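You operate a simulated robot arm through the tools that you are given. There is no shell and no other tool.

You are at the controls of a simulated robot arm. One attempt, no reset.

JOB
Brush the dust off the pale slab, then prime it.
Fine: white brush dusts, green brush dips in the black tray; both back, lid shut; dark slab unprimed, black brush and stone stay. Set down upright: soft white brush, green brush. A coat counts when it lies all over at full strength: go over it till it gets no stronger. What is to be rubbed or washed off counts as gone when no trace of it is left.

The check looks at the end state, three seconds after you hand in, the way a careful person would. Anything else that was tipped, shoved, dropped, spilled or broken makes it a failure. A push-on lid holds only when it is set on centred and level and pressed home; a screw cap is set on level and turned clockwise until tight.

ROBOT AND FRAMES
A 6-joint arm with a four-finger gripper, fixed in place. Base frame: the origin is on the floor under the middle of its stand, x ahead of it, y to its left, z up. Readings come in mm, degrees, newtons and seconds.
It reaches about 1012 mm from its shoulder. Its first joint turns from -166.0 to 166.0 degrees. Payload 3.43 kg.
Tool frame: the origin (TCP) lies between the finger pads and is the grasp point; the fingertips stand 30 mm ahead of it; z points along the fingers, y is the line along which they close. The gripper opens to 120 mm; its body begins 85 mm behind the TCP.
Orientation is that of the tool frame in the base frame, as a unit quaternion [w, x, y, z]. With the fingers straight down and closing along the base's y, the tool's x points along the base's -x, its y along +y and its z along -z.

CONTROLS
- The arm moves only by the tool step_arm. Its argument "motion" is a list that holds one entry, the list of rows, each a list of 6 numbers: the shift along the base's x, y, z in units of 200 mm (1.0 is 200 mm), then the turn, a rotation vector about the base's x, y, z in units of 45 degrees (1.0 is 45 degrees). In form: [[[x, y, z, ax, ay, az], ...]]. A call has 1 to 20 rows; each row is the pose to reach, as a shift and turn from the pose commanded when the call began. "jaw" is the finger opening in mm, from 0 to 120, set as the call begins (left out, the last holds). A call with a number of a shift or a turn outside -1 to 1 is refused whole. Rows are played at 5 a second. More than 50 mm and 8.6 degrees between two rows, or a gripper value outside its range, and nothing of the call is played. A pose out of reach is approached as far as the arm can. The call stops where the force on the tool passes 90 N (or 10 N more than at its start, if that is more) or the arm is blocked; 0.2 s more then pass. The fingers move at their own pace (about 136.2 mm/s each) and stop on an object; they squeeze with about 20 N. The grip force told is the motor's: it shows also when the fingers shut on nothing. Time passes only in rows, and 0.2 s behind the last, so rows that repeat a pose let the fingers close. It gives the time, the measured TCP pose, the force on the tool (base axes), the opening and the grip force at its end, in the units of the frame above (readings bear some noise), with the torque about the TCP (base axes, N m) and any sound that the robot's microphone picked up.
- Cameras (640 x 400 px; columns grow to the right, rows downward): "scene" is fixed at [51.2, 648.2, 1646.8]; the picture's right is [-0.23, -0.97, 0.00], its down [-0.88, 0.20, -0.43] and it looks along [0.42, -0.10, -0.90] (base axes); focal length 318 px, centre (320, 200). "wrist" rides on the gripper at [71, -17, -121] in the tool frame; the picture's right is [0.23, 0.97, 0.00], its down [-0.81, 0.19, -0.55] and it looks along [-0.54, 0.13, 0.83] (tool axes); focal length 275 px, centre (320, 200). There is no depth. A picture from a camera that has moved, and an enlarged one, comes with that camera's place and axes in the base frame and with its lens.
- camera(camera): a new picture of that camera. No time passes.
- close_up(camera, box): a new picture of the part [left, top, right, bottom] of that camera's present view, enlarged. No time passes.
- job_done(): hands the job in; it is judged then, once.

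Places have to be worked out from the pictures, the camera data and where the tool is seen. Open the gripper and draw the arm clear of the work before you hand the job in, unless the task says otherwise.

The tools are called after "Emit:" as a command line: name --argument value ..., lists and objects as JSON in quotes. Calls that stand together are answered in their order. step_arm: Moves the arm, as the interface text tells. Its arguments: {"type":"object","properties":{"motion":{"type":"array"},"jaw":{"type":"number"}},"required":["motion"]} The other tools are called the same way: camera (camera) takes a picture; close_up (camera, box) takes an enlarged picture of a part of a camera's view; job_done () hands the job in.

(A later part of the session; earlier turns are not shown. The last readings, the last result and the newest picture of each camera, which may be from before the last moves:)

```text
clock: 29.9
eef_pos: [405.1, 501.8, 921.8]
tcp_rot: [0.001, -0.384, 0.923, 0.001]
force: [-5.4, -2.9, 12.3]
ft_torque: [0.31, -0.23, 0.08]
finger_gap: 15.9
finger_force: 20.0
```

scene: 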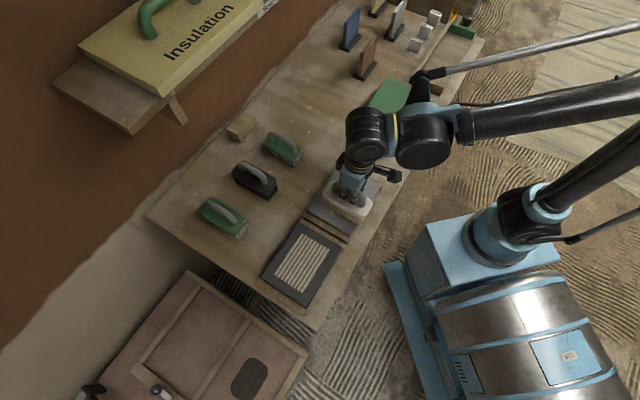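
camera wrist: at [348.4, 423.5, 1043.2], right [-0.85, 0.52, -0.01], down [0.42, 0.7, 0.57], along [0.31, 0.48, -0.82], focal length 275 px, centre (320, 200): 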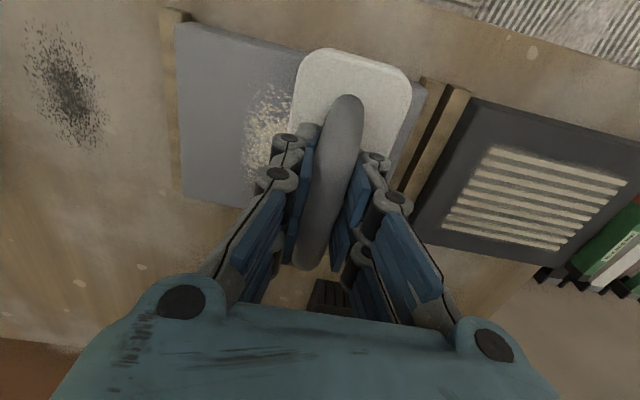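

Contact at 12 N. I open slightly to let the brush settle flat on the slab.

Emit:
step_arm --motion '[[[0, 0, 0, 0, 0, 0], [0, 0, 0, 0, 0, 0], [0, 0, 0, 0, 0, 0]]]' --jaw 34

Emit:
close_up --camera "wrist" --box '[150, 0, 470, 220]'

Emit:
close_up --camera "scene" --box '[280, 130, 400, 240]'

```text
clock: 30.6
eef_pos: [406.7, 502.7, 922.0]
tcp_rot: [0.001, -0.384, 0.923, 0.0]
force: [0.7, 3.0, 12.9]
ft_torque: [-0.01, 0.01, 0.0]
finger_gap: 35.4
finger_force: 0.2
```

```text
1.82 times, centred on (310, 110) of wrist
camera zoom: at [366.1, 439.8, 1041.4], right [-0.85, 0.52, 0.0], down [0.44, 0.71, 0.55], along [0.29, 0.47, -0.83], focal length 500 px, centre (338, 364)
```

zoom: 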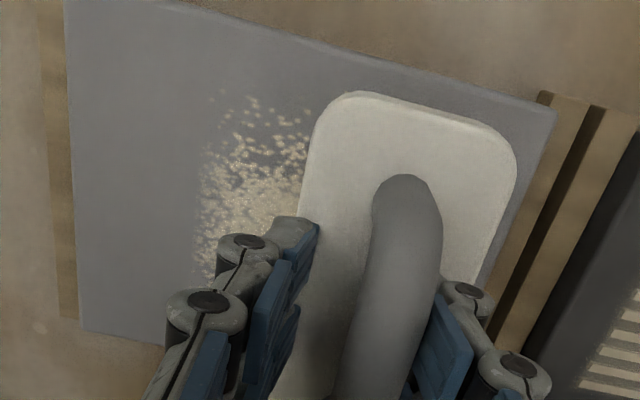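

```text
3.64 times, centred on (340, 185) of scene
camera zoom: at [51.2, 648.2, 1646.8], right [-0.23, -0.97, 0.0], down [-0.88, 0.2, -0.43], along [0.42, -0.1, -0.9], focal length 1157 px, centre (247, 254)
```

zoom: 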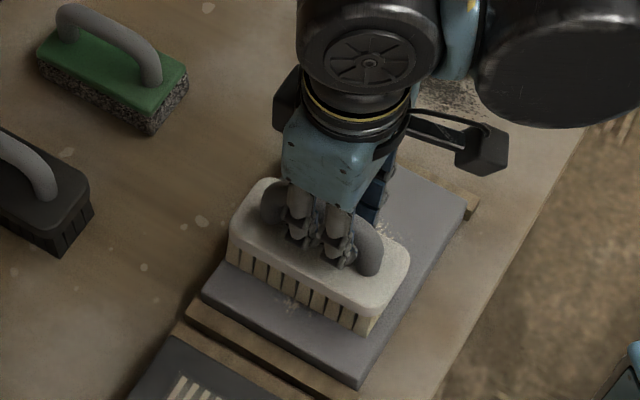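

The fingertips now rest on the plate (13 N with open jaws), so plate top is at ≈892 here. The bar is off to the +tool-y side by ~7 mm; I lift 2 mm, centre, lower to light tip contact and close.

Emit:
step_arm --motion '[[[0, 0, 0.01, 0, 0, 0], [-0.013, 0.013, 0.01, 0, 0, 0], [-0.0265, 0.0265, 0.01, 0, 0, 0], [-0.0265, 0.0265, 0.004, 0, 0, 0], [-0.0265, 0.0265, 0.004, 0, 0, 0]]]'

Emit:
close_up --camera "wrist" --box '[150, 0, 470, 220]'

```text
clock: 31.9
eef_pos: [400.6, 508.2, 922.9]
tcp_rot: [0.0, -0.384, 0.923, 0.001]
force: [2.9, 2.1, 21.5]
ft_torque: [0.02, -0.02, 0.07]
finger_gap: 34.1
finger_force: 0.6
```

```text
1.82 times, centred on (310, 110) of wrist
camera zoom: at [360.7, 445.1, 1043.0], right [-0.85, 0.52, 0.0], down [0.44, 0.71, 0.55], along [0.29, 0.47, -0.83], focal length 500 px, centre (338, 364)
```

zoom: 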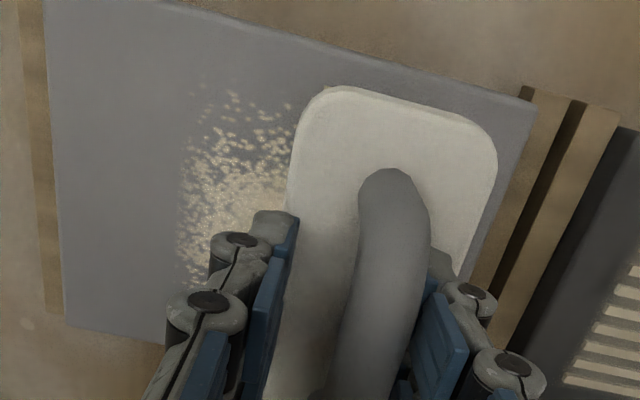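

Still slightly off and pressing 21 N; I lift 1.5 mm, shift 3 mm more and close.

Emit:
step_arm --motion '[[[0, 0, 0.0075, 0, 0, 0], [-0.0106, 0.0106, 0.0075, 0, 0, 0], [-0.0106, 0.0106, 0.0075, 0, 0, 0]]]'

Emit:
step_arm --motion '[[[0, 0, 0, 0, 0, 0], [0, 0, 0, 0, 0, 0], [0, 0, 0, 0, 0, 0]]]' --jaw 0

Emit:
close_up --camera "wrist" --box '[150, 0, 470, 220]'

```text
clock: 32.6
eef_pos: [398.3, 509.9, 923.7]
tcp_rot: [0.001, -0.384, 0.923, 0.001]
force: [0.4, 0.8, 0.2]
ft_torque: [0.0, 0.04, 0.01]
finger_gap: 34.0
finger_force: 0.0
```

```text
clock: 33.5
eef_pos: [397.4, 509.9, 924.4]
tcp_rot: [0.0, -0.384, 0.923, 0.001]
force: [-0.8, 0.2, 0.1]
ft_torque: [0.0, 0.02, -0.01]
finger_gap: 15.9
finger_force: 20.0
```

```text
1.82 times, centred on (310, 110) of wrist
camera zoom: at [358.8, 447.0, 1044.3], right [-0.85, 0.52, 0.0], down [0.44, 0.71, 0.55], along [0.29, 0.47, -0.83], focal length 500 px, centre (338, 364)
```

zoom: 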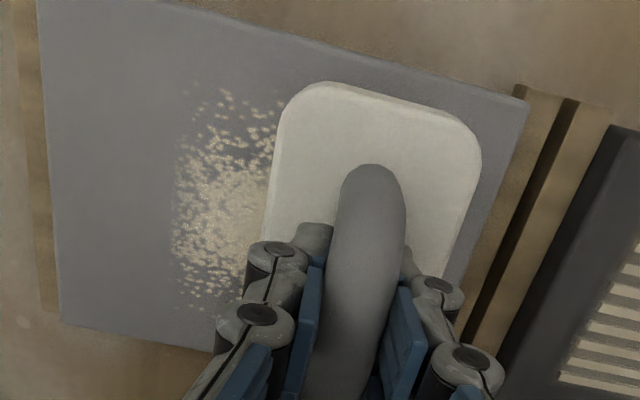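

Good symmetric grip with tips just above the plate. Now I press ~1.2 mm and stroke along the brush's long axis (±20 mm) here, as a test of removal.

Emit:
step_arm --motion '[[[0, 0, -0.006, 0, 0, 0], [0.035, 0.035, -0.006, 0, 0, 0], [0.07, 0.07, -0.006, 0, 0, 0], [0.035, 0.035, -0.006, 0, 0, 0], [0, 0, -0.006, 0, 0, 0], [-0.035, -0.035, -0.006, 0, 0, 0], [-0.07, -0.07, -0.006, 0, 0, 0], [-0.035, -0.035, -0.006, 0, 0, 0], [0, 0, -0.006, 0, 0, 0]]]'

Emit:
close_up --camera "wrist" --box '[150, 0, 470, 220]'

```text
clock: 35.5
eef_pos: [397.2, 510.4, 922.3]
tcp_rot: [0.001, -0.384, 0.923, 0.001]
force: [-1.1, 0.1, 3.3]
ft_torque: [0.01, -0.1, -0.03]
finger_gap: 16.0
finger_force: 20.5
```

```text
1.82 times, centred on (310, 110) of wrist
camera zoom: at [358.7, 447.4, 1042.8], right [-0.85, 0.52, 0.0], down [0.44, 0.71, 0.55], along [0.29, 0.47, -0.83], focal length 500 px, centre (338, 364)
```

zoom: 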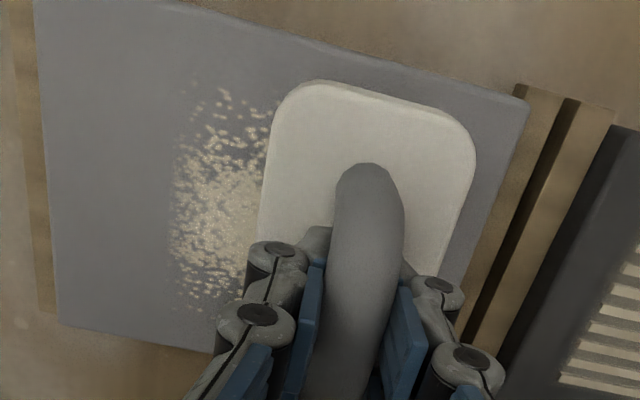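

I lift and shift right to see the strip just brushed.

Emit:
step_arm --motion '[[[0, 0, 0.1, 0, 0, 0], [0.12, -0.12, 0.15, 0, 0, 0], [0.25, -0.25, 0.15, 0, 0, 0], [0.3, -0.3, 0.15, 0, 0, 0]]]'

Emit:
close_up --camera "scene" --box '[280, 130, 400, 240]'

Emit:
camera --camera "wrist"

```text
clock: 36.5
eef_pos: [457.9, 449.8, 952.8]
tcp_rot: [0.001, -0.385, 0.923, 0.001]
force: [-0.4, 0.2, -2.0]
ft_torque: [-0.01, -0.01, 0.0]
finger_gap: 16.0
finger_force: 20.3
```

```text
3.64 times, centred on (340, 185) of scene
camera zoom: at [51.2, 648.2, 1646.8], right [-0.23, -0.97, 0.0], down [-0.88, 0.2, -0.43], along [0.42, -0.1, -0.9], focal length 1157 px, centre (247, 254)
```

zoom: 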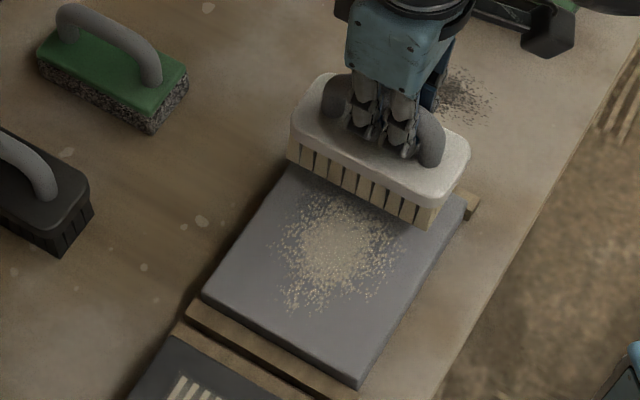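

```text
taken
camera wrist: at [419.0, 387.4, 1072.8], right [-0.85, 0.52, 0.0], down [0.44, 0.71, 0.55], along [0.29, 0.47, -0.83], focal length 275 px, centre (320, 200)
```

wrist: 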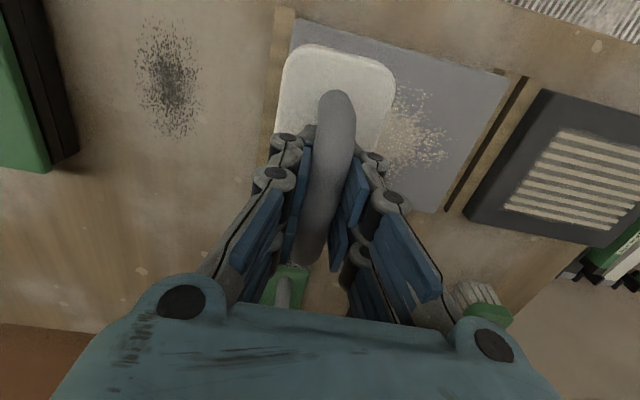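

The dust has thinned where I stroked, so the stroke works but needs more passes. I now press slightly harder and zigzag (±20 mm along the brush) across the whole dusty area from right to left.

Emit:
step_arm --motion '[[[0, 0, -0.1, 0, 0, 0], [0, 0, -0.156, 0, 0, 0], [0.0474, 0.0926, -0.156, 0, 0, 0], [-0.1152, -0.0248, -0.156, 0, 0, 0], [0.0022, 0.1378, -0.156, 0, 0, 0], [-0.1604, 0.0204, -0.156, 0, 0, 0], [-0.043, 0.183, -0.156, 0, 0, 0], [-0.2056, 0.0656, -0.156, 0, 0, 0], [-0.0882, 0.2282, -0.156, 0, 0, 0], [-0.2508, 0.1108, -0.156, 0, 0, 0], [-0.1334, 0.2734, -0.156, 0, 0, 0], [-0.296, 0.156, -0.156, 0, 0, 0], [-0.1786, 0.3186, -0.156, 0, 0, 0], [-0.3412, 0.2012, -0.156, 0, 0, 0], [-0.2238, 0.3638, -0.156, 0, 0, 0], [-0.3864, 0.2464, -0.156, 0, 0, 0], [-0.269, 0.409, -0.156, 0, 0, 0], [-0.4316, 0.2916, -0.156, 0, 0, 0], [-0.3142, 0.4542, -0.156, 0, 0, 0], [-0.395, 0.395, -0.156, 0, 0, 0]]]'

Emit:
camera --camera "wrist"

Emit:
close_up --camera "scene" --box '[280, 130, 400, 240]'

```text
clock: 40.6
eef_pos: [377.8, 529.3, 921.1]
tcp_rot: [0.0, -0.385, 0.923, 0.001]
force: [-0.3, 0.5, -0.7]
ft_torque: [0.01, 0.07, 0.04]
finger_gap: 15.7
finger_force: 19.7
```

```text
taken
camera wrist: at [339.4, 466.1, 1041.3], right [-0.85, 0.52, 0.0], down [0.44, 0.71, 0.55], along [0.29, 0.47, -0.83], focal length 275 px, centre (320, 200)
```

wrist: 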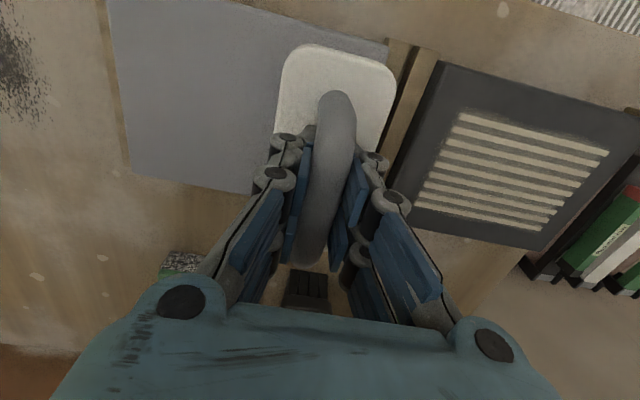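

```text
3.64 times, centred on (340, 185) of scene
camera zoom: at [51.2, 648.2, 1646.8], right [-0.23, -0.97, 0.0], down [-0.88, 0.2, -0.43], along [0.42, -0.1, -0.9], focal length 1157 px, centre (247, 254)
```

zoom: 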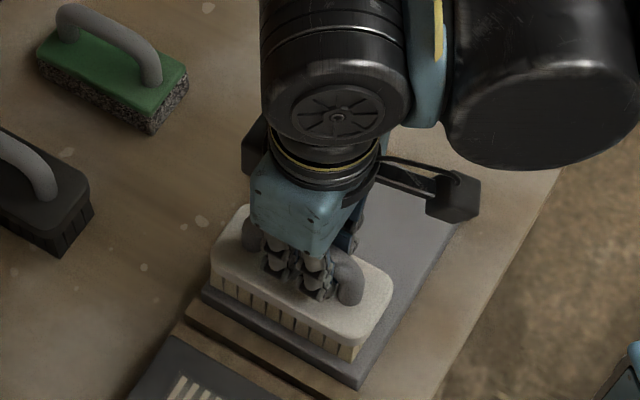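

The visible part is clean. I do a second zigzag back over the whole slab with slightly more pressure so no trace stays.

Emit:
step_arm --motion '[[[0, 0, -0.006, 0, 0, 0], [0.045, 0.095, -0.006, 0, 0, 0], [-0.095, -0.045, -0.006, 0, 0, 0], [0.074, 0.066, -0.006, 0, 0, 0], [-0.037, -0.103, -0.006, 0, 0, 0], [0.132, 0.008, -0.006, 0, 0, 0], [0.021, -0.161, -0.006, 0, 0, 0], [0.19, -0.05, -0.006, 0, 0, 0], [0.079, -0.219, -0.006, 0, 0, 0], [0.248, -0.108, -0.006, 0, 0, 0], [0.137, -0.277, -0.006, 0, 0, 0], [0.306, -0.166, -0.006, 0, 0, 0], [0.195, -0.335, -0.006, 0, 0, 0], [0.364, -0.224, -0.006, 0, 0, 0], [0.253, -0.393, -0.006, 0, 0, 0], [0.422, -0.282, -0.006, 0, 0, 0], [0.311, -0.451, -0.006, 0, 0, 0], [0.48, -0.34, -0.006, 0, 0, 0], [0.369, -0.509, -0.006, 0, 0, 0], [0.468, -0.468, -0.006, 0, 0, 0]]]'

Emit:
close_up --camera "scene" --box '[280, 130, 400, 240]'

Emit:
camera --camera "wrist"

```text
clock: 44.9
eef_pos: [473.6, 435.2, 921.8]
tcp_rot: [0.0, -0.385, 0.923, 0.002]
force: [0.4, -0.6, -1.2]
ft_torque: [0.02, 0.0, 0.01]
finger_gap: 15.7
finger_force: 20.7
```

```text
3.64 times, centred on (340, 185) of scene
camera zoom: at [51.2, 648.2, 1646.8], right [-0.23, -0.97, 0.0], down [-0.88, 0.2, -0.43], along [0.42, -0.1, -0.9], focal length 1157 px, centre (247, 254)
```

zoom: 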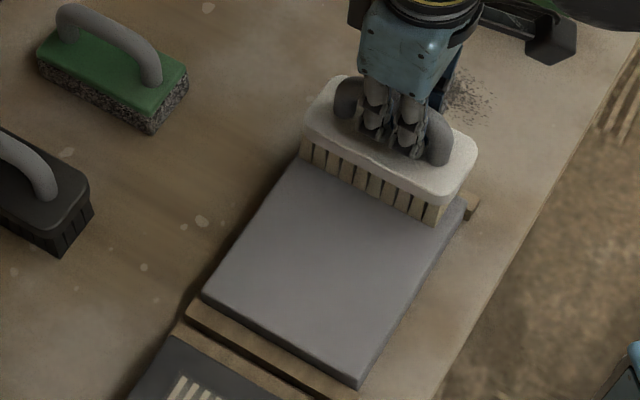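

```text
taken
camera wrist: at [433.9, 372.0, 1040.4], right [-0.85, 0.52, 0.0], down [0.44, 0.71, 0.55], along [0.29, 0.47, -0.83], focal length 275 px, centre (320, 200)
```

wrist: 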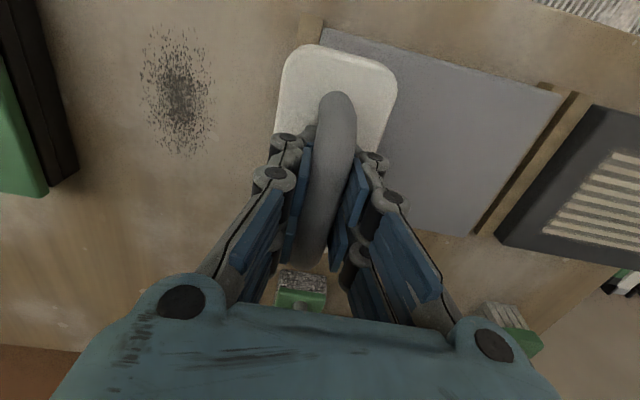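

Slab unmoved and looks clean. I lift the brush clear and inspect the slab closely.

Emit:
step_arm --motion '[[[0, 0, 0.2, 0, 0, 0], [0.1, 0, 0.4, 0, 0, 0], [0.2, 0, 0.55, 0, 0, 0], [0.4, 0.0, 0.6, 0, 0, 0.0], [0.6, 0.05, 0.6, 0, 0, 0.0]]]'

Emit:
close_up --camera "scene" --box '[295, 150, 385, 240]'

Emit:
camera --camera "wrist"

```text
clock: 46.0
eef_pos: [591.9, 443.7, 1039.7]
tcp_rot: [0.001, -0.385, 0.923, 0.001]
force: [0.0, -0.3, -1.3]
ft_torque: [-0.01, -0.04, -0.03]
finger_gap: 15.6
finger_force: 19.8
```

```text
4.44 times, centred on (340, 195) of scene
camera zoom: at [51.2, 648.2, 1646.8], right [-0.23, -0.97, 0.0], down [-0.88, 0.2, -0.43], along [0.42, -0.1, -0.9], focal length 1414 px, centre (231, 222)
```

zoom: 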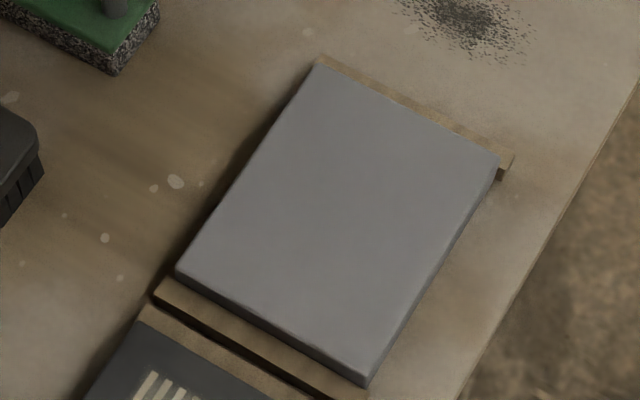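

```text
taken
camera wrist: at [553.8, 381.7, 1160.2], right [-0.85, 0.52, 0.0], down [0.44, 0.71, 0.55], along [0.29, 0.47, -0.83], focal length 275 px, centre (320, 200)
```

wrist: 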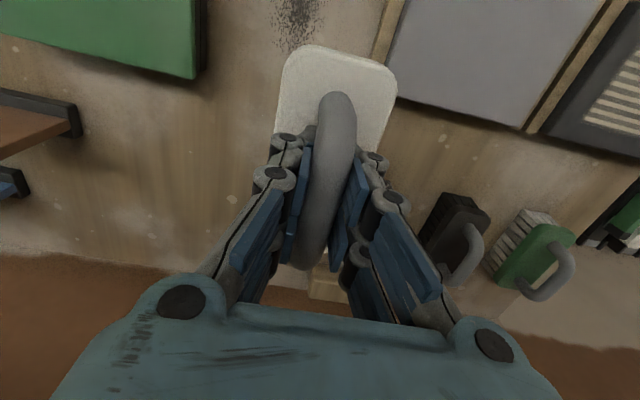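

The pale slab is clean. Now I carry the white brush back to its home (728.1,530.6), yaw 46.8°.

Emit:
step_arm --motion '[[[0.14, 0.09, 0, 0, 0, 0.017], [0.28, 0.18, 0, 0, 0, 0.034], [0.42, 0.27, 0, 0, 0, 0.034], [0.56, 0.36, 0, 0, 0, 0.034], [0.681, 0.4345, 0, 0, 0, 0.034], [0.681, 0.4345, -0.2, 0, 0, 0.034], [0.681, 0.4345, -0.4, 0, 0, 0.034], [0.681, 0.4345, -0.6, 0, 0, 0.034], [0.681, 0.4345, -0.7, 0, 0, 0.034], [0.681, 0.4345, -0.7, 0, 0, 0.034]]]'

Emit:
close_up --camera "scene" --box '[260, 60, 350, 140]'

Emit:
camera --camera "wrist"

```text
clock: 48.2
eef_pos: [730.0, 531.9, 898.0]
tcp_rot: [0.001, -0.396, 0.918, 0.0]
force: [0.5, -0.2, -1.1]
ft_torque: [-0.04, -0.01, 0.02]
finger_gap: 15.7
finger_force: 20.0
```

```text
5.00 times, centred on (305, 100) of scene
camera zoom: at [51.2, 648.2, 1646.8], right [-0.23, -0.97, 0.0], down [-0.88, 0.2, -0.43], along [0.42, -0.1, -0.9], focal length 1591 px, centre (395, 700)
```

zoom: 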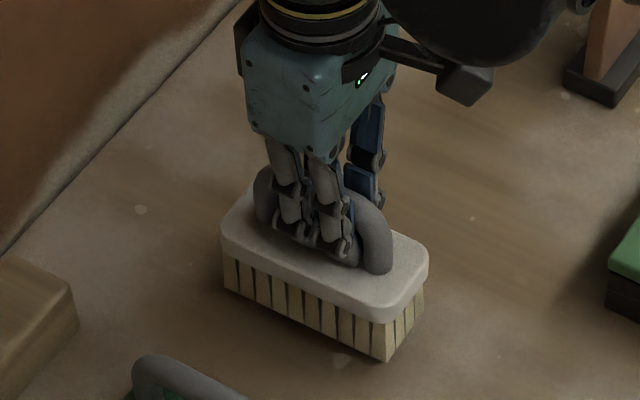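

```text
taken
camera wrist: at [691.9, 468.9, 1019.6], right [-0.87, 0.5, 0.0], down [0.42, 0.72, 0.55], along [0.28, 0.48, -0.83], focal length 275 px, centre (320, 200)
```

wrist: 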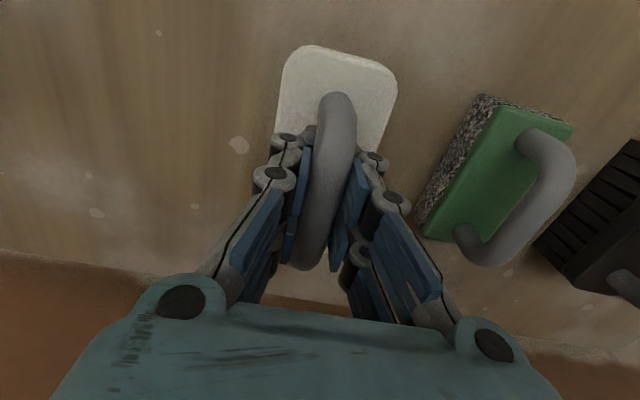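

Nearly home; I trim 2 mm and lower slowly toward the expected contact at ≈889.

Emit:
step_arm --motion '[[[-0.008, -0.006, 0, 0, 0, 0], [-0.008, -0.006, -0.015, 0, 0, 0], [-0.008, -0.006, -0.03, 0, 0, 0], [-0.008, -0.006, -0.03, 0, 0, 0]]]'

```text
clock: 49.2
eef_pos: [727.2, 531.1, 894.8]
tcp_rot: [-0.001, -0.397, 0.918, 0.001]
force: [0.7, 0.3, -1.0]
ft_torque: [-0.03, -0.04, 0.0]
finger_gap: 15.8
finger_force: 20.0
```

Emit:
step_arm --motion '[[[0, 0, -0.01, 0, 0, 0], [0, 0, -0.01, 0, 0, 0]]]'

```text
clock: 49.9
eef_pos: [725.8, 531.3, 891.4]
tcp_rot: [-0.001, -0.396, 0.918, 0.001]
force: [0.5, -0.5, -1.3]
ft_torque: [0.02, 0.05, 0.01]
finger_gap: 15.8
finger_force: 19.8
```

Emit:
step_arm --motion '[[[0, 0, -0.0075, 0, 0, 0], [0, 0, -0.0075, 0, 0, 0]]]'

```text
clock: 50.5
eef_pos: [727.0, 532.3, 889.2]
tcp_rot: [0.0, -0.397, 0.918, 0.002]
force: [0.0, 0.1, -1.0]
ft_torque: [-0.05, 0.02, -0.01]
finger_gap: 15.9
finger_force: 20.1
```

Emit:
step_arm --motion '[[[0, 0, -0.006, 0, 0, 0], [0, 0, -0.006, 0, 0, 0]]]'

```text
clock: 51.0
eef_pos: [726.9, 531.0, 887.7]
tcp_rot: [0.0, -0.397, 0.918, 0.001]
force: [-0.1, 0.1, -2.0]
ft_torque: [-0.02, 0.03, 0.01]
finger_gap: 15.6
finger_force: 20.3
```

Emit:
step_arm --motion '[[[0, 0, -0.006, 0, 0, 0], [0, 0, -0.006, 0, 0, 0]]]'

Emit:
close_up --camera "scene" --box '[260, 60, 350, 140]'

```text
clock: 51.6
eef_pos: [727.2, 530.5, 887.1]
tcp_rot: [0.0, -0.397, 0.918, 0.001]
force: [0.2, 0.6, -0.6]
ft_torque: [0.0, 0.03, 0.03]
finger_gap: 16.0
finger_force: 20.5
```

```text
5.00 times, centred on (305, 100) of scene
camera zoom: at [51.2, 648.2, 1646.8], right [-0.23, -0.97, 0.0], down [-0.88, 0.2, -0.43], along [0.42, -0.1, -0.9], focal length 1591 px, centre (395, 700)
```

zoom: 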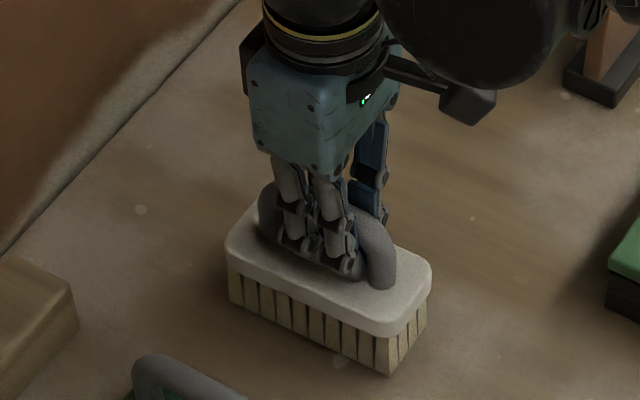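

Almost matching the original picture. Another 1 mm steps until contact.

Emit:
step_arm --motion '[[[0, 0, -0.005, 0, 0, 0], [0, 0, -0.005, 0, 0, 0]]]'

```text
clock: 52.2
eef_pos: [727.1, 531.7, 886.4]
tcp_rot: [0.0, -0.396, 0.918, 0.001]
force: [0.4, -0.9, -0.7]
ft_torque: [0.01, 0.03, 0.01]
finger_gap: 16.1
finger_force: 20.0
```

Emit:
step_arm --motion '[[[0, 0, -0.006, 0, 0, 0], [0, 0, -0.006, 0, 0, 0]]]'

```text
clock: 52.9
eef_pos: [726.9, 529.5, 884.7]
tcp_rot: [-0.001, -0.398, 0.917, 0.001]
force: [-1.0, -0.1, -1.2]
ft_torque: [0.0, 0.0, -0.04]
finger_gap: 16.0
finger_force: 19.6
```

Emit:
step_arm --motion '[[[0, 0, -0.006, 0, 0, 0], [0, 0, -0.006, 0, 0, 0]]]'

Emit:
close_up --camera "scene" --box '[260, 60, 350, 140]'

```text
clock: 53.5
eef_pos: [726.4, 530.0, 883.5]
tcp_rot: [0.001, -0.397, 0.918, 0.001]
force: [0.0, 1.0, 1.8]
ft_torque: [-0.05, -0.03, 0.01]
finger_gap: 15.8
finger_force: 19.6
```

```text
5.00 times, centred on (305, 100) of scene
camera zoom: at [51.2, 648.2, 1646.8], right [-0.23, -0.97, 0.0], down [-0.88, 0.2, -0.43], along [0.42, -0.1, -0.9], focal length 1591 px, centre (395, 700)
```

zoom: 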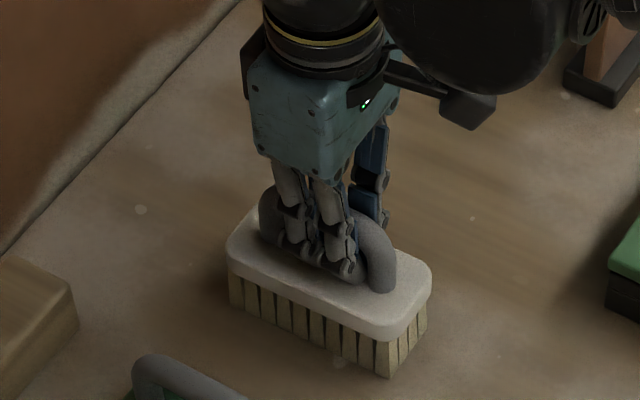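

Contact force appears (+3 N). I open the jaws moderately and check that the brush stands.

Emit:
step_arm --motion '[[[0, 0, 0, 0, 0, 0], [0, 0, 0, 0, 0, 0], [0, 0, 0.01, 0, 0, 0], [0, 0, 0.01, 0, 0, 0]]]' --jaw 40

Emit:
camera --camera "wrist"

```text
clock: 54.5
eef_pos: [726.2, 531.4, 886.0]
tcp_rot: [0.0, -0.396, 0.918, 0.001]
force: [0.7, 1.6, 6.9]
ft_torque: [0.0, 0.04, 0.02]
finger_gap: 41.1
finger_force: 0.1
```

```text
taken
camera wrist: at [689.6, 467.0, 1006.9], right [-0.87, 0.5, 0.0], down [0.42, 0.72, 0.55], along [0.28, 0.48, -0.83], focal length 275 px, centre (320, 200)
```

wrist: 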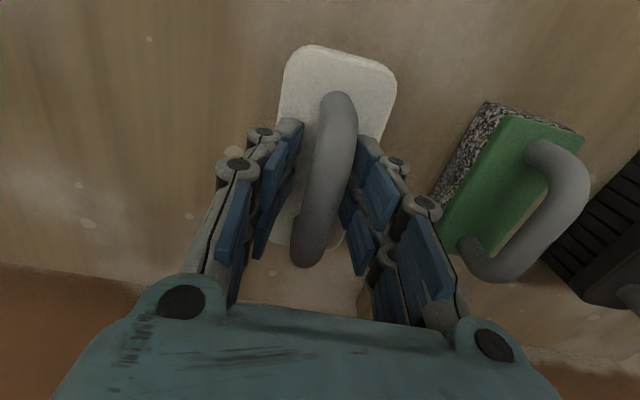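

The brush stands upright and free. I raise straight up and check.

Emit:
step_arm --motion '[[[0, 0, 0.05, 0, 0, 0], [0, 0, 0.15, 0, 0, 0], [0, 0, 0.3, 0, 0, 0], [0, 0, 0.5, 0, 0, 0], [0, 0, 0.75, 0, 0, 0], [0, 0, 0.8, 0, 0, 0]]]'

Emit:
close_up --camera "scene" --box '[260, 60, 350, 140]'

Emit:
camera --camera "wrist"

```text
clock: 55.9
eef_pos: [726.8, 531.8, 1046.1]
tcp_rot: [0.001, -0.396, 0.918, 0.001]
force: [-0.2, 0.0, 0.4]
ft_torque: [0.04, -0.01, -0.02]
finger_gap: 39.8
finger_force: 0.2
```

```text
5.00 times, centred on (305, 100) of scene
camera zoom: at [51.2, 648.2, 1646.8], right [-0.23, -0.97, 0.0], down [-0.88, 0.2, -0.43], along [0.42, -0.1, -0.9], focal length 1591 px, centre (395, 700)
```

zoom: 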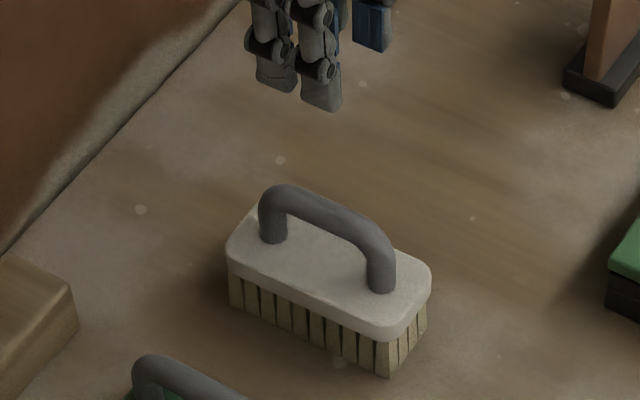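

```text
taken
camera wrist: at [689.5, 467.4, 1166.9], right [-0.87, 0.5, 0.0], down [0.42, 0.72, 0.55], along [0.28, 0.48, -0.83], focal length 275 px, centre (320, 200)
```

wrist: 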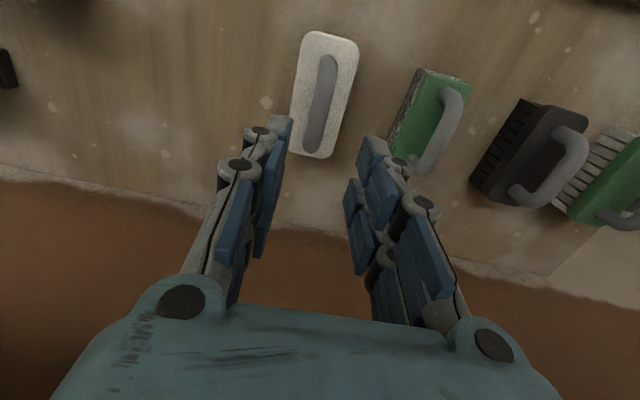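

White brush is back upright in its place. Next the primer tray: I move so the wrist camera looks at the lid from the robot side.

Emit:
step_arm --motion '[[[-0.08, -0.2, 0.03, 0, 0, 0], [-0.16, -0.4, 0.06, 0, 0, 0], [-0.24, -0.6, 0.09, 0, 0, 0], [-0.32, -0.8, 0.12, 0, 0, 0], [-0.4, -1.0, 0.15, 0, 0, 0]]]' --jaw 80

Emit:
step_arm --motion '[[[-0.08, -0.2, 0, 0, 0, 0], [-0.16, -0.4, 0, 0, 0, 0], [-0.24, -0.6, 0, 0, 0, 0], [-0.3, -0.8, 0, 0, 0, 0], [-0.36, -0.95, 0, 0, 0, 0]]]'

Emit:
camera --camera "wrist"

Emit:
close_up --camera "scene" --box '[340, 60, 450, 150]'

```text
clock: 57.0
eef_pos: [647.3, 329.5, 1078.0]
tcp_rot: [0.0, -0.396, 0.918, 0.002]
force: [0.1, -0.6, -1.1]
ft_torque: [-0.05, 0.01, -0.01]
finger_gap: 79.7
finger_force: 0.0
```

```text
clock: 58.2
eef_pos: [575.2, 140.4, 1076.4]
tcp_rot: [0.0, -0.397, 0.918, 0.001]
force: [0.5, -0.3, -1.0]
ft_torque: [-0.02, 0.05, 0.03]
finger_gap: 79.8
finger_force: 0.0
```

```text
taken
camera wrist: at [537.8, 76.2, 1197.0], right [-0.87, 0.5, 0.0], down [0.42, 0.72, 0.55], along [0.28, 0.48, -0.83], focal length 275 px, centre (320, 200)
```

wrist: 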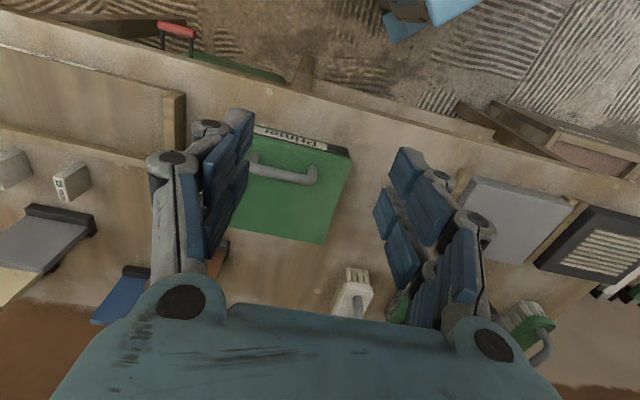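

```text
4.44 times, centred on (395, 105) of scene
camera zoom: at [51.2, 648.2, 1646.8], right [-0.23, -0.97, 0.0], down [-0.88, 0.2, -0.43], along [0.42, -0.1, -0.9], focal length 1414 px, centre (-13, 622)
```

zoom: 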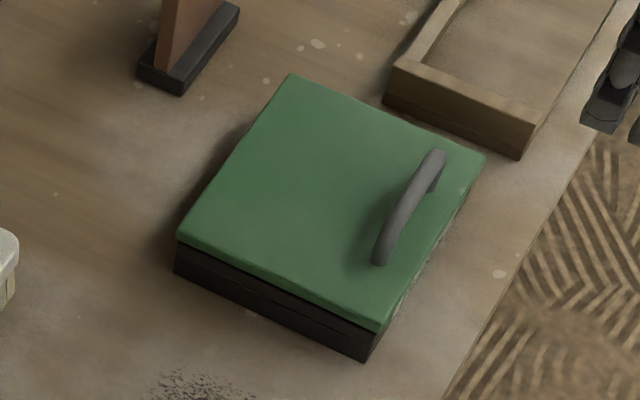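

Close-up of the lid and its handle from the wrist camera.

Emit:
close_up --camera "wrist" --box '[220, 110, 370, 250]'

Emit:
close_up --camera "scene" --box '[355, 70, 435, 145]'

```text
2.86 times, centred on (295, 180) of wrist
camera zoom: at [537.8, 76.2, 1197.0], right [-0.87, 0.5, 0.0], down [0.42, 0.72, 0.55], along [0.28, 0.48, -0.83], focal length 786 px, centre (391, 257)
```

zoom: 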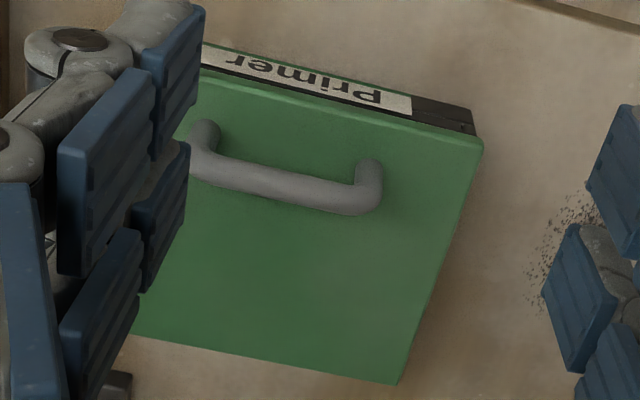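

```text
5.33 times, centred on (395, 108) of scene
camera zoom: at [51.2, 648.2, 1646.8], right [-0.23, -0.97, 0.0], down [-0.88, 0.2, -0.43], along [0.42, -0.1, -0.9], focal length 1697 px, centre (-80, 693)
```

zoom: 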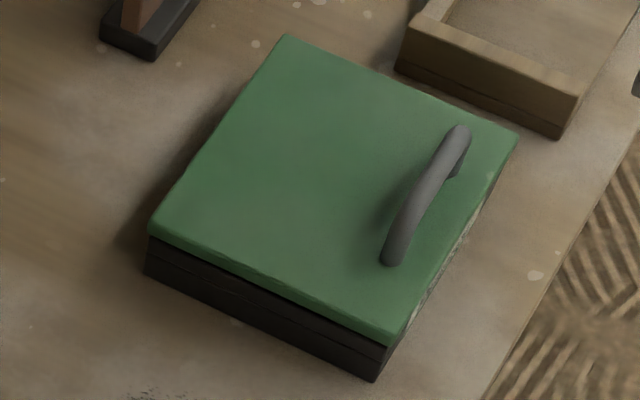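

The handle sits near the front edge (bar centre ≈ (665,201,878), lid top ≈ 849, lid w 580–743, l 240–419), which suggests a hinge at the back. I turn the tool to yaw ≈ -45° (fingers closing across the handle bar) and view the tray from its left side.

Emit:
step_arm --motion '[[[0, 0.1, 0, 0, 0, -0.17], [0, 0.2, 0, 0, 0, -0.34], [0, 0.3, 0, 0, 0, -0.51], [0, 0.4, 0, 0, 0, -0.68], [0, 0.5, 0, 0, 0, -0.85], [0, 0.6, 0, 0, 0, -1.0]]]'

Emit:
step_arm --motion '[[[0, 0.1, 0, 0, 0, -0.17], [0, 0.2, 0, 0, 0, -0.34], [0, 0.3, 0, 0, 0, -0.51], [0, 0.4, 0, 0, 0, -0.68], [0, 0.5, 0, 0, 0, -0.85], [0, 0.5, 0, 0, 0, -1.0], [0, 0.5, 0, 0, 0, -1.0]]]'

Emit:
camera --camera "wrist"

```text
clock: 59.6
eef_pos: [575.2, 259.7, 1077.0]
tcp_rot: [0.0, -0.014, 1.0, 0.002]
force: [0.1, 0.5, -0.2]
ft_torque: [-0.01, -0.02, -0.02]
finger_gap: 80.0
finger_force: 0.1
```

```text
clock: 61.2
eef_pos: [574.8, 361.1, 1076.4]
tcp_rot: [0.0, 0.369, 0.929, 0.0]
force: [-0.7, -0.7, -0.5]
ft_torque: [-0.01, 0.01, 0.0]
finger_gap: 80.2
finger_force: 0.0
```

```text
taken
camera wrist: at [511.2, 397.8, 1197.4], right [0.5, 0.87, 0.0], down [0.72, -0.42, 0.55], along [0.48, -0.28, -0.83], focal length 275 px, centre (320, 200)
```

wrist: 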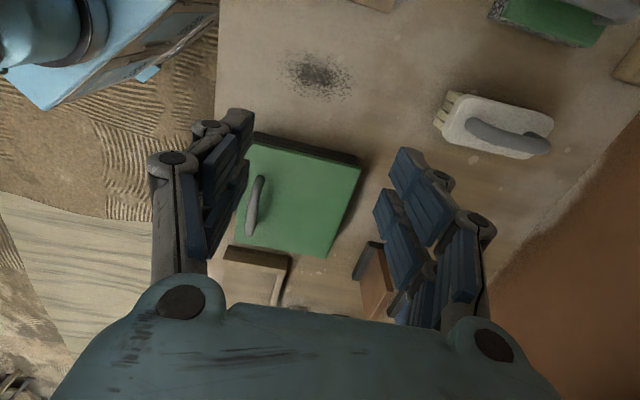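

Emit:
close_up --camera "wrist" --box '[220, 115, 380, 275]'

```text
2.50 times, centred on (300, 195) of wrist
camera zoom: at [511.2, 397.8, 1197.4], right [0.5, 0.87, 0.0], down [0.72, -0.42, 0.55], along [0.48, -0.28, -0.83], focal length 688 px, centre (370, 212)
```

zoom: 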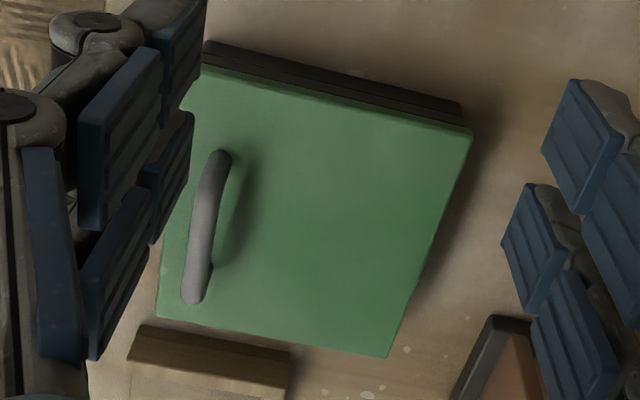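

The lid is aligned with the bench (-45°), handle centre about (665.4,200.1). I move above the handle and look.

Emit:
step_arm --motion '[[[0.11, -0.2, 0, 0, 0, -0.015], [0.22, -0.4, 0, 0, 0, -0.031], [0.34, -0.6, -0.1, 0, 0, -0.031], [0.453, -0.805, -0.2, 0, 0, -0.031], [0.453, -0.805, -0.4, 0, 0, -0.031], [0.453, -0.805, -0.6, 0, 0, -0.031], [0.453, -0.805, -0.6, 0, 0, -0.031]]]' --jaw 50

Emit:
camera --camera "wrist"

Emit:
close_up --camera "scene" --box '[355, 70, 435, 145]'

```text
refused: row 3 steps farther than a row can; nothing moved
```

```text
taken
camera wrist: at [511.2, 397.8, 1197.4], right [0.5, 0.87, 0.0], down [0.72, -0.42, 0.55], along [0.48, -0.28, -0.83], focal length 275 px, centre (320, 200)
```

wrist: 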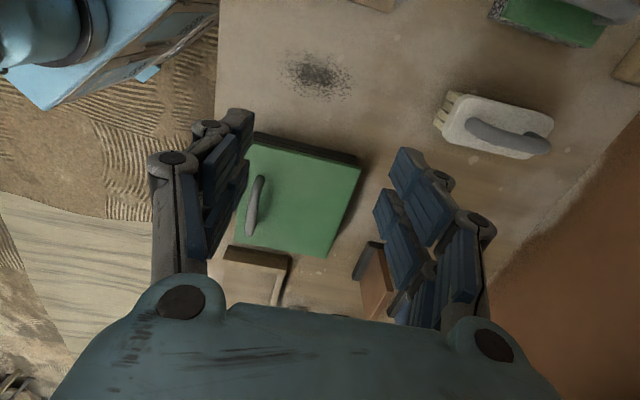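

```text
5.33 times, centred on (395, 108) of scene
camera zoom: at [51.2, 648.2, 1646.8], right [-0.23, -0.97, 0.0], down [-0.88, 0.2, -0.43], along [0.42, -0.1, -0.9], focal length 1697 px, centre (-80, 693)
```

zoom: 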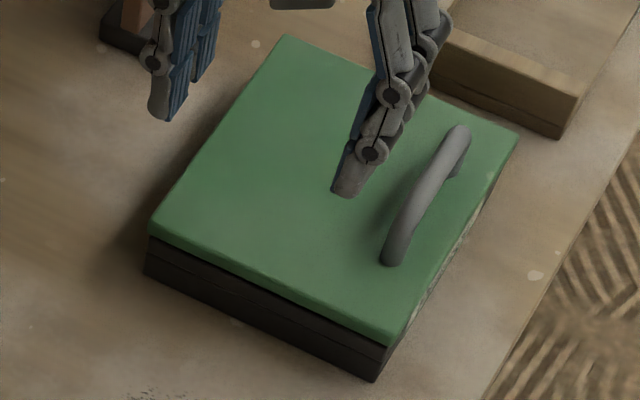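

The step was too long in one row; I resend with smaller rows.

Emit:
step_arm --motion '[[[0.1, -0.18, 0, 0, 0, -0.015], [0.2, -0.36, 0, 0, 0, -0.031], [0.3, -0.54, -0.05, 0, 0, -0.031], [0.4, -0.7, -0.15, 0, 0, -0.031], [0.453, -0.805, -0.3, 0, 0, -0.031], [0.453, -0.805, -0.45, 0, 0, -0.031], [0.453, -0.805, -0.6, 0, 0, -0.031], [0.453, -0.805, -0.6, 0, 0, -0.031]]]' --jaw 50

Emit:
camera --camera "wrist"

Emit:
close_up --camera "scene" --box '[355, 70, 435, 145]'

```text
clock: 63.0
eef_pos: [664.4, 200.0, 956.1]
tcp_rot: [0.0, 0.38, 0.925, 0.0]
force: [-1.1, -0.8, -0.5]
ft_torque: [-0.03, -0.04, 0.03]
finger_gap: 50.1
finger_force: 0.1
```

```text
taken
camera wrist: at [601.4, 237.5, 1076.1], right [0.52, 0.85, 0.0], down [0.71, -0.43, 0.55], along [0.47, -0.29, -0.83], focal length 275 px, centre (320, 200)
```

wrist: 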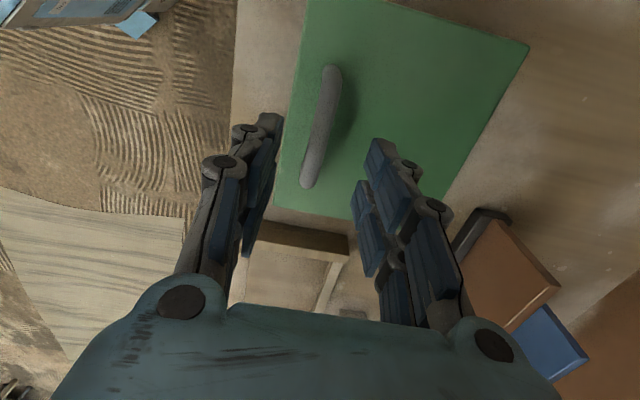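

```text
5.33 times, centred on (395, 108) of scene
camera zoom: at [51.2, 648.2, 1646.8], right [-0.23, -0.97, 0.0], down [-0.88, 0.2, -0.43], along [0.42, -0.1, -0.9], focal length 1697 px, centre (-80, 693)
```

zoom: 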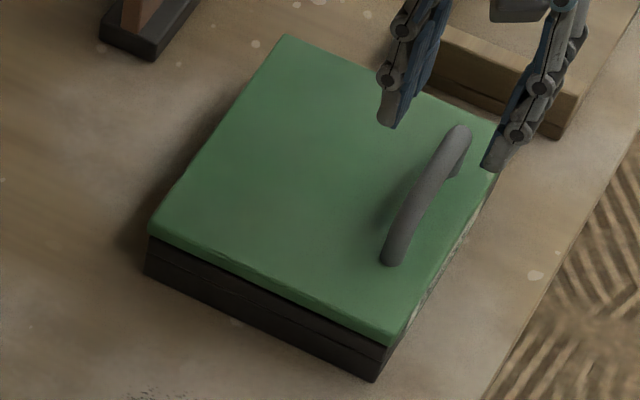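

Well centred over the bar. I descend to TCP z≈893 (fingertips ≈863, above the lid) and close.

Emit:
step_arm --motion '[[[0, 0, -0.1, 0, 0, 0], [0, 0, -0.2, 0, 0, 0], [0, 0, -0.28, 0, 0, 0], [0, 0, -0.315, 0, 0, 0], [0, 0, -0.315, 0, 0, 0]]]'

Emit:
close_up --camera "scene" --box '[355, 70, 435, 145]'

Emit:
camera --camera "wrist"

```text
clock: 64.2
eef_pos: [665.5, 199.2, 893.9]
tcp_rot: [0.001, 0.381, 0.925, 0.0]
force: [0.7, -0.6, 0.5]
ft_torque: [-0.01, 0.01, -0.01]
finger_gap: 49.9
finger_force: 0.0
```

```text
5.33 times, centred on (395, 108) of scene
camera zoom: at [51.2, 648.2, 1646.8], right [-0.23, -0.97, 0.0], down [-0.88, 0.2, -0.43], along [0.42, -0.1, -0.9], focal length 1697 px, centre (-80, 693)
```

zoom: 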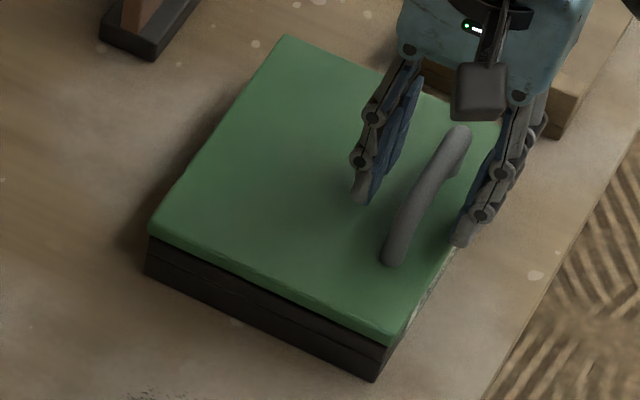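

```text
taken
camera wrist: at [601.9, 238.0, 1013.6], right [0.52, 0.85, 0.0], down [0.71, -0.43, 0.55], along [0.47, -0.29, -0.83], focal length 275 px, centre (320, 200)
```

wrist: 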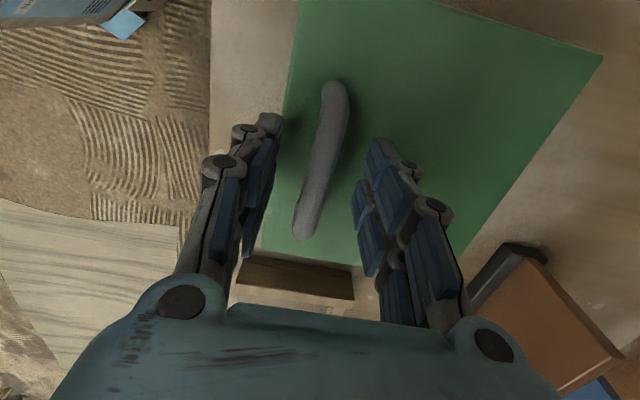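

Bar is between the fingers. Close.

Emit:
step_arm --motion '[[[0, 0, 0, 0, 0, 0], [0, 0, 0, 0, 0, 0], [0, 0, 0, 0, 0, 0]]]' --jaw 0

Emit:
camera --camera "wrist"

Emit:
close_up --camera "scene" --box '[355, 70, 435, 145]'

```text
clock: 65.0
eef_pos: [664.3, 198.6, 892.7]
tcp_rot: [0.001, 0.381, 0.925, 0.0]
force: [-16.6, -17.5, 5.5]
ft_torque: [-0.32, 0.17, -0.62]
finger_gap: 12.9
finger_force: 45.3
```

```text
taken
camera wrist: at [601.1, 237.2, 1014.2], right [0.52, 0.85, 0.0], down [0.71, -0.43, 0.55], along [0.47, -0.29, -0.83], focal length 275 px, centre (320, 200)
```

wrist: 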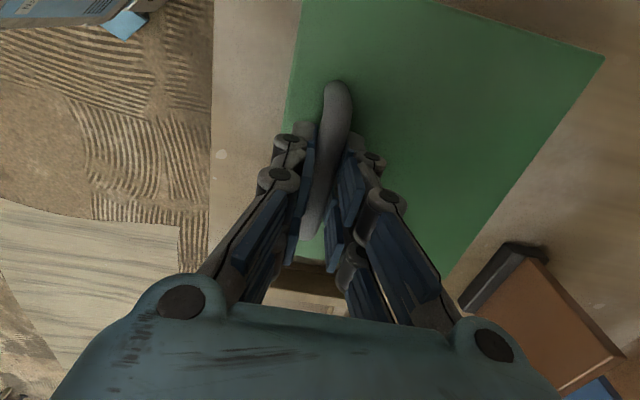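

```text
5.33 times, centred on (395, 108) of scene
camera zoom: at [51.2, 648.2, 1646.8], right [-0.23, -0.97, 0.0], down [-0.88, 0.2, -0.43], along [0.42, -0.1, -0.9], focal length 1697 px, centre (-80, 693)
```

zoom: 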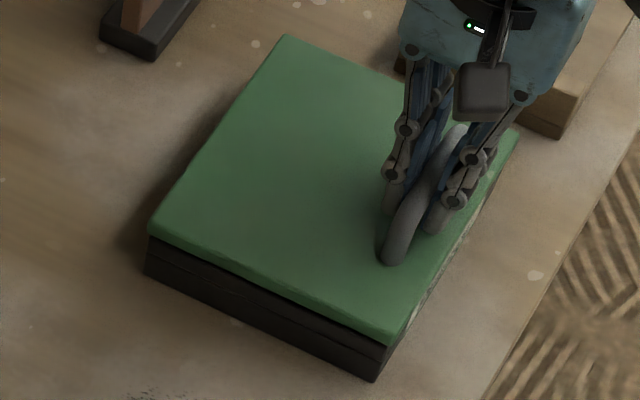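

The lid holds firm, and the bar pushes the tool toward -w with a small yaw torque; I relax by shifting 1.5 mm to -w and turning -1°.

Emit:
step_arm --motion '[[[-0.0055, -0.0055, 0, 0, 0, -0.022], [-0.0055, -0.0055, 0, 0, 0, -0.022]]]'

```text
clock: 65.7
eef_pos: [664.5, 198.9, 892.8]
tcp_rot: [0.001, 0.389, 0.921, 0.001]
force: [-3.9, -9.0, 2.7]
ft_torque: [-0.21, -0.19, 1.33]
finger_gap: 12.9
finger_force: 44.8
```

Emit:
step_arm --motion '[[[-0.004, -0.004, 0, 0, 0, 0.015], [-0.004, -0.004, 0, 0, 0, 0.015]]]'

```text
clock: 66.2
eef_pos: [663.9, 198.7, 892.3]
tcp_rot: [0.001, 0.383, 0.924, 0.0]
force: [8.5, 9.8, -0.2]
ft_torque: [0.29, -0.04, 0.0]
finger_gap: 12.6
finger_force: 45.0
```

Emit:
step_arm --motion '[[[0.0024, 0.0024, 0, 0, 0, 0], [0.0024, 0.0024, 0, 0, 0, 0]]]'

```text
clock: 66.8
eef_pos: [663.8, 198.6, 893.5]
tcp_rot: [0.0, 0.383, 0.924, 0.0]
force: [7.9, 8.8, 0.4]
ft_torque: [0.43, 0.26, -0.03]
finger_gap: 13.0
finger_force: 45.0
```

Good enough. Now a gentle 4 mm lift to see how the lid responds.

Emit:
step_arm --motion '[[[0, 0, 0.01, 0, 0, 0], [0, 0, 0.02, 0, 0, 0], [0, 0, 0.02, 0, 0, 0]]]'

Emit:
close_up --camera "scene" --box '[355, 70, 435, 145]'

```text
clock: 67.7
eef_pos: [665.2, 200.0, 897.0]
tcp_rot: [0.0, 0.383, 0.924, 0.001]
force: [21.2, 17.8, -9.4]
ft_torque: [0.24, -0.2, -0.1]
finger_gap: 12.6
finger_force: 45.5
```

```text
5.33 times, centred on (395, 108) of scene
camera zoom: at [51.2, 648.2, 1646.8], right [-0.23, -0.97, 0.0], down [-0.88, 0.2, -0.43], along [0.42, -0.1, -0.9], focal length 1697 px, centre (-80, 693)
```

zoom: 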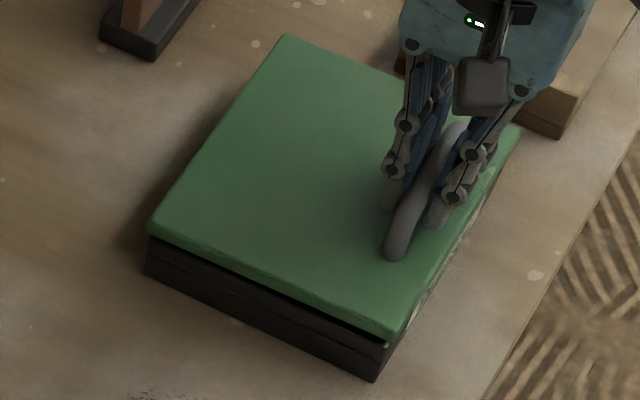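

The front edge rose while the back stayed: the lid is hinged at the back. I follow the arc about the rear edge (hinge ≈ w 743), a small piece first to check forces.

Emit:
step_arm --motion '[[[0.005, 0.005, 0.012, 0, 0, 0], [0.009, 0.009, 0.024, 0, 0, 0], [0.0134, 0.0134, 0.0365, 0, 0, 0], [0.0134, 0.0134, 0.0365, 0, 0, 0]]]'

Emit:
close_up --camera "scene" --box '[355, 70, 435, 145]'

```text
clock: 68.7
eef_pos: [666.9, 201.7, 902.8]
tcp_rot: [0.001, 0.383, 0.924, 0.001]
force: [9.0, 6.4, -5.8]
ft_torque: [0.0, 0.04, -0.15]
finger_gap: 12.7
finger_force: 44.8
```

```text
5.33 times, centred on (395, 108) of scene
camera zoom: at [51.2, 648.2, 1646.8], right [-0.23, -0.97, 0.0], down [-0.88, 0.2, -0.43], along [0.42, -0.1, -0.9], focal length 1697 px, centre (-80, 693)
```

zoom: 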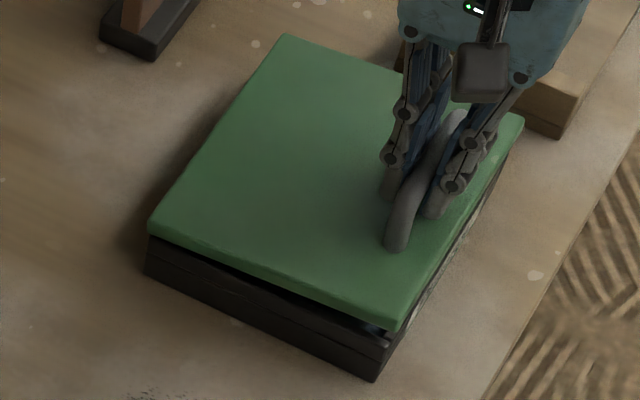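

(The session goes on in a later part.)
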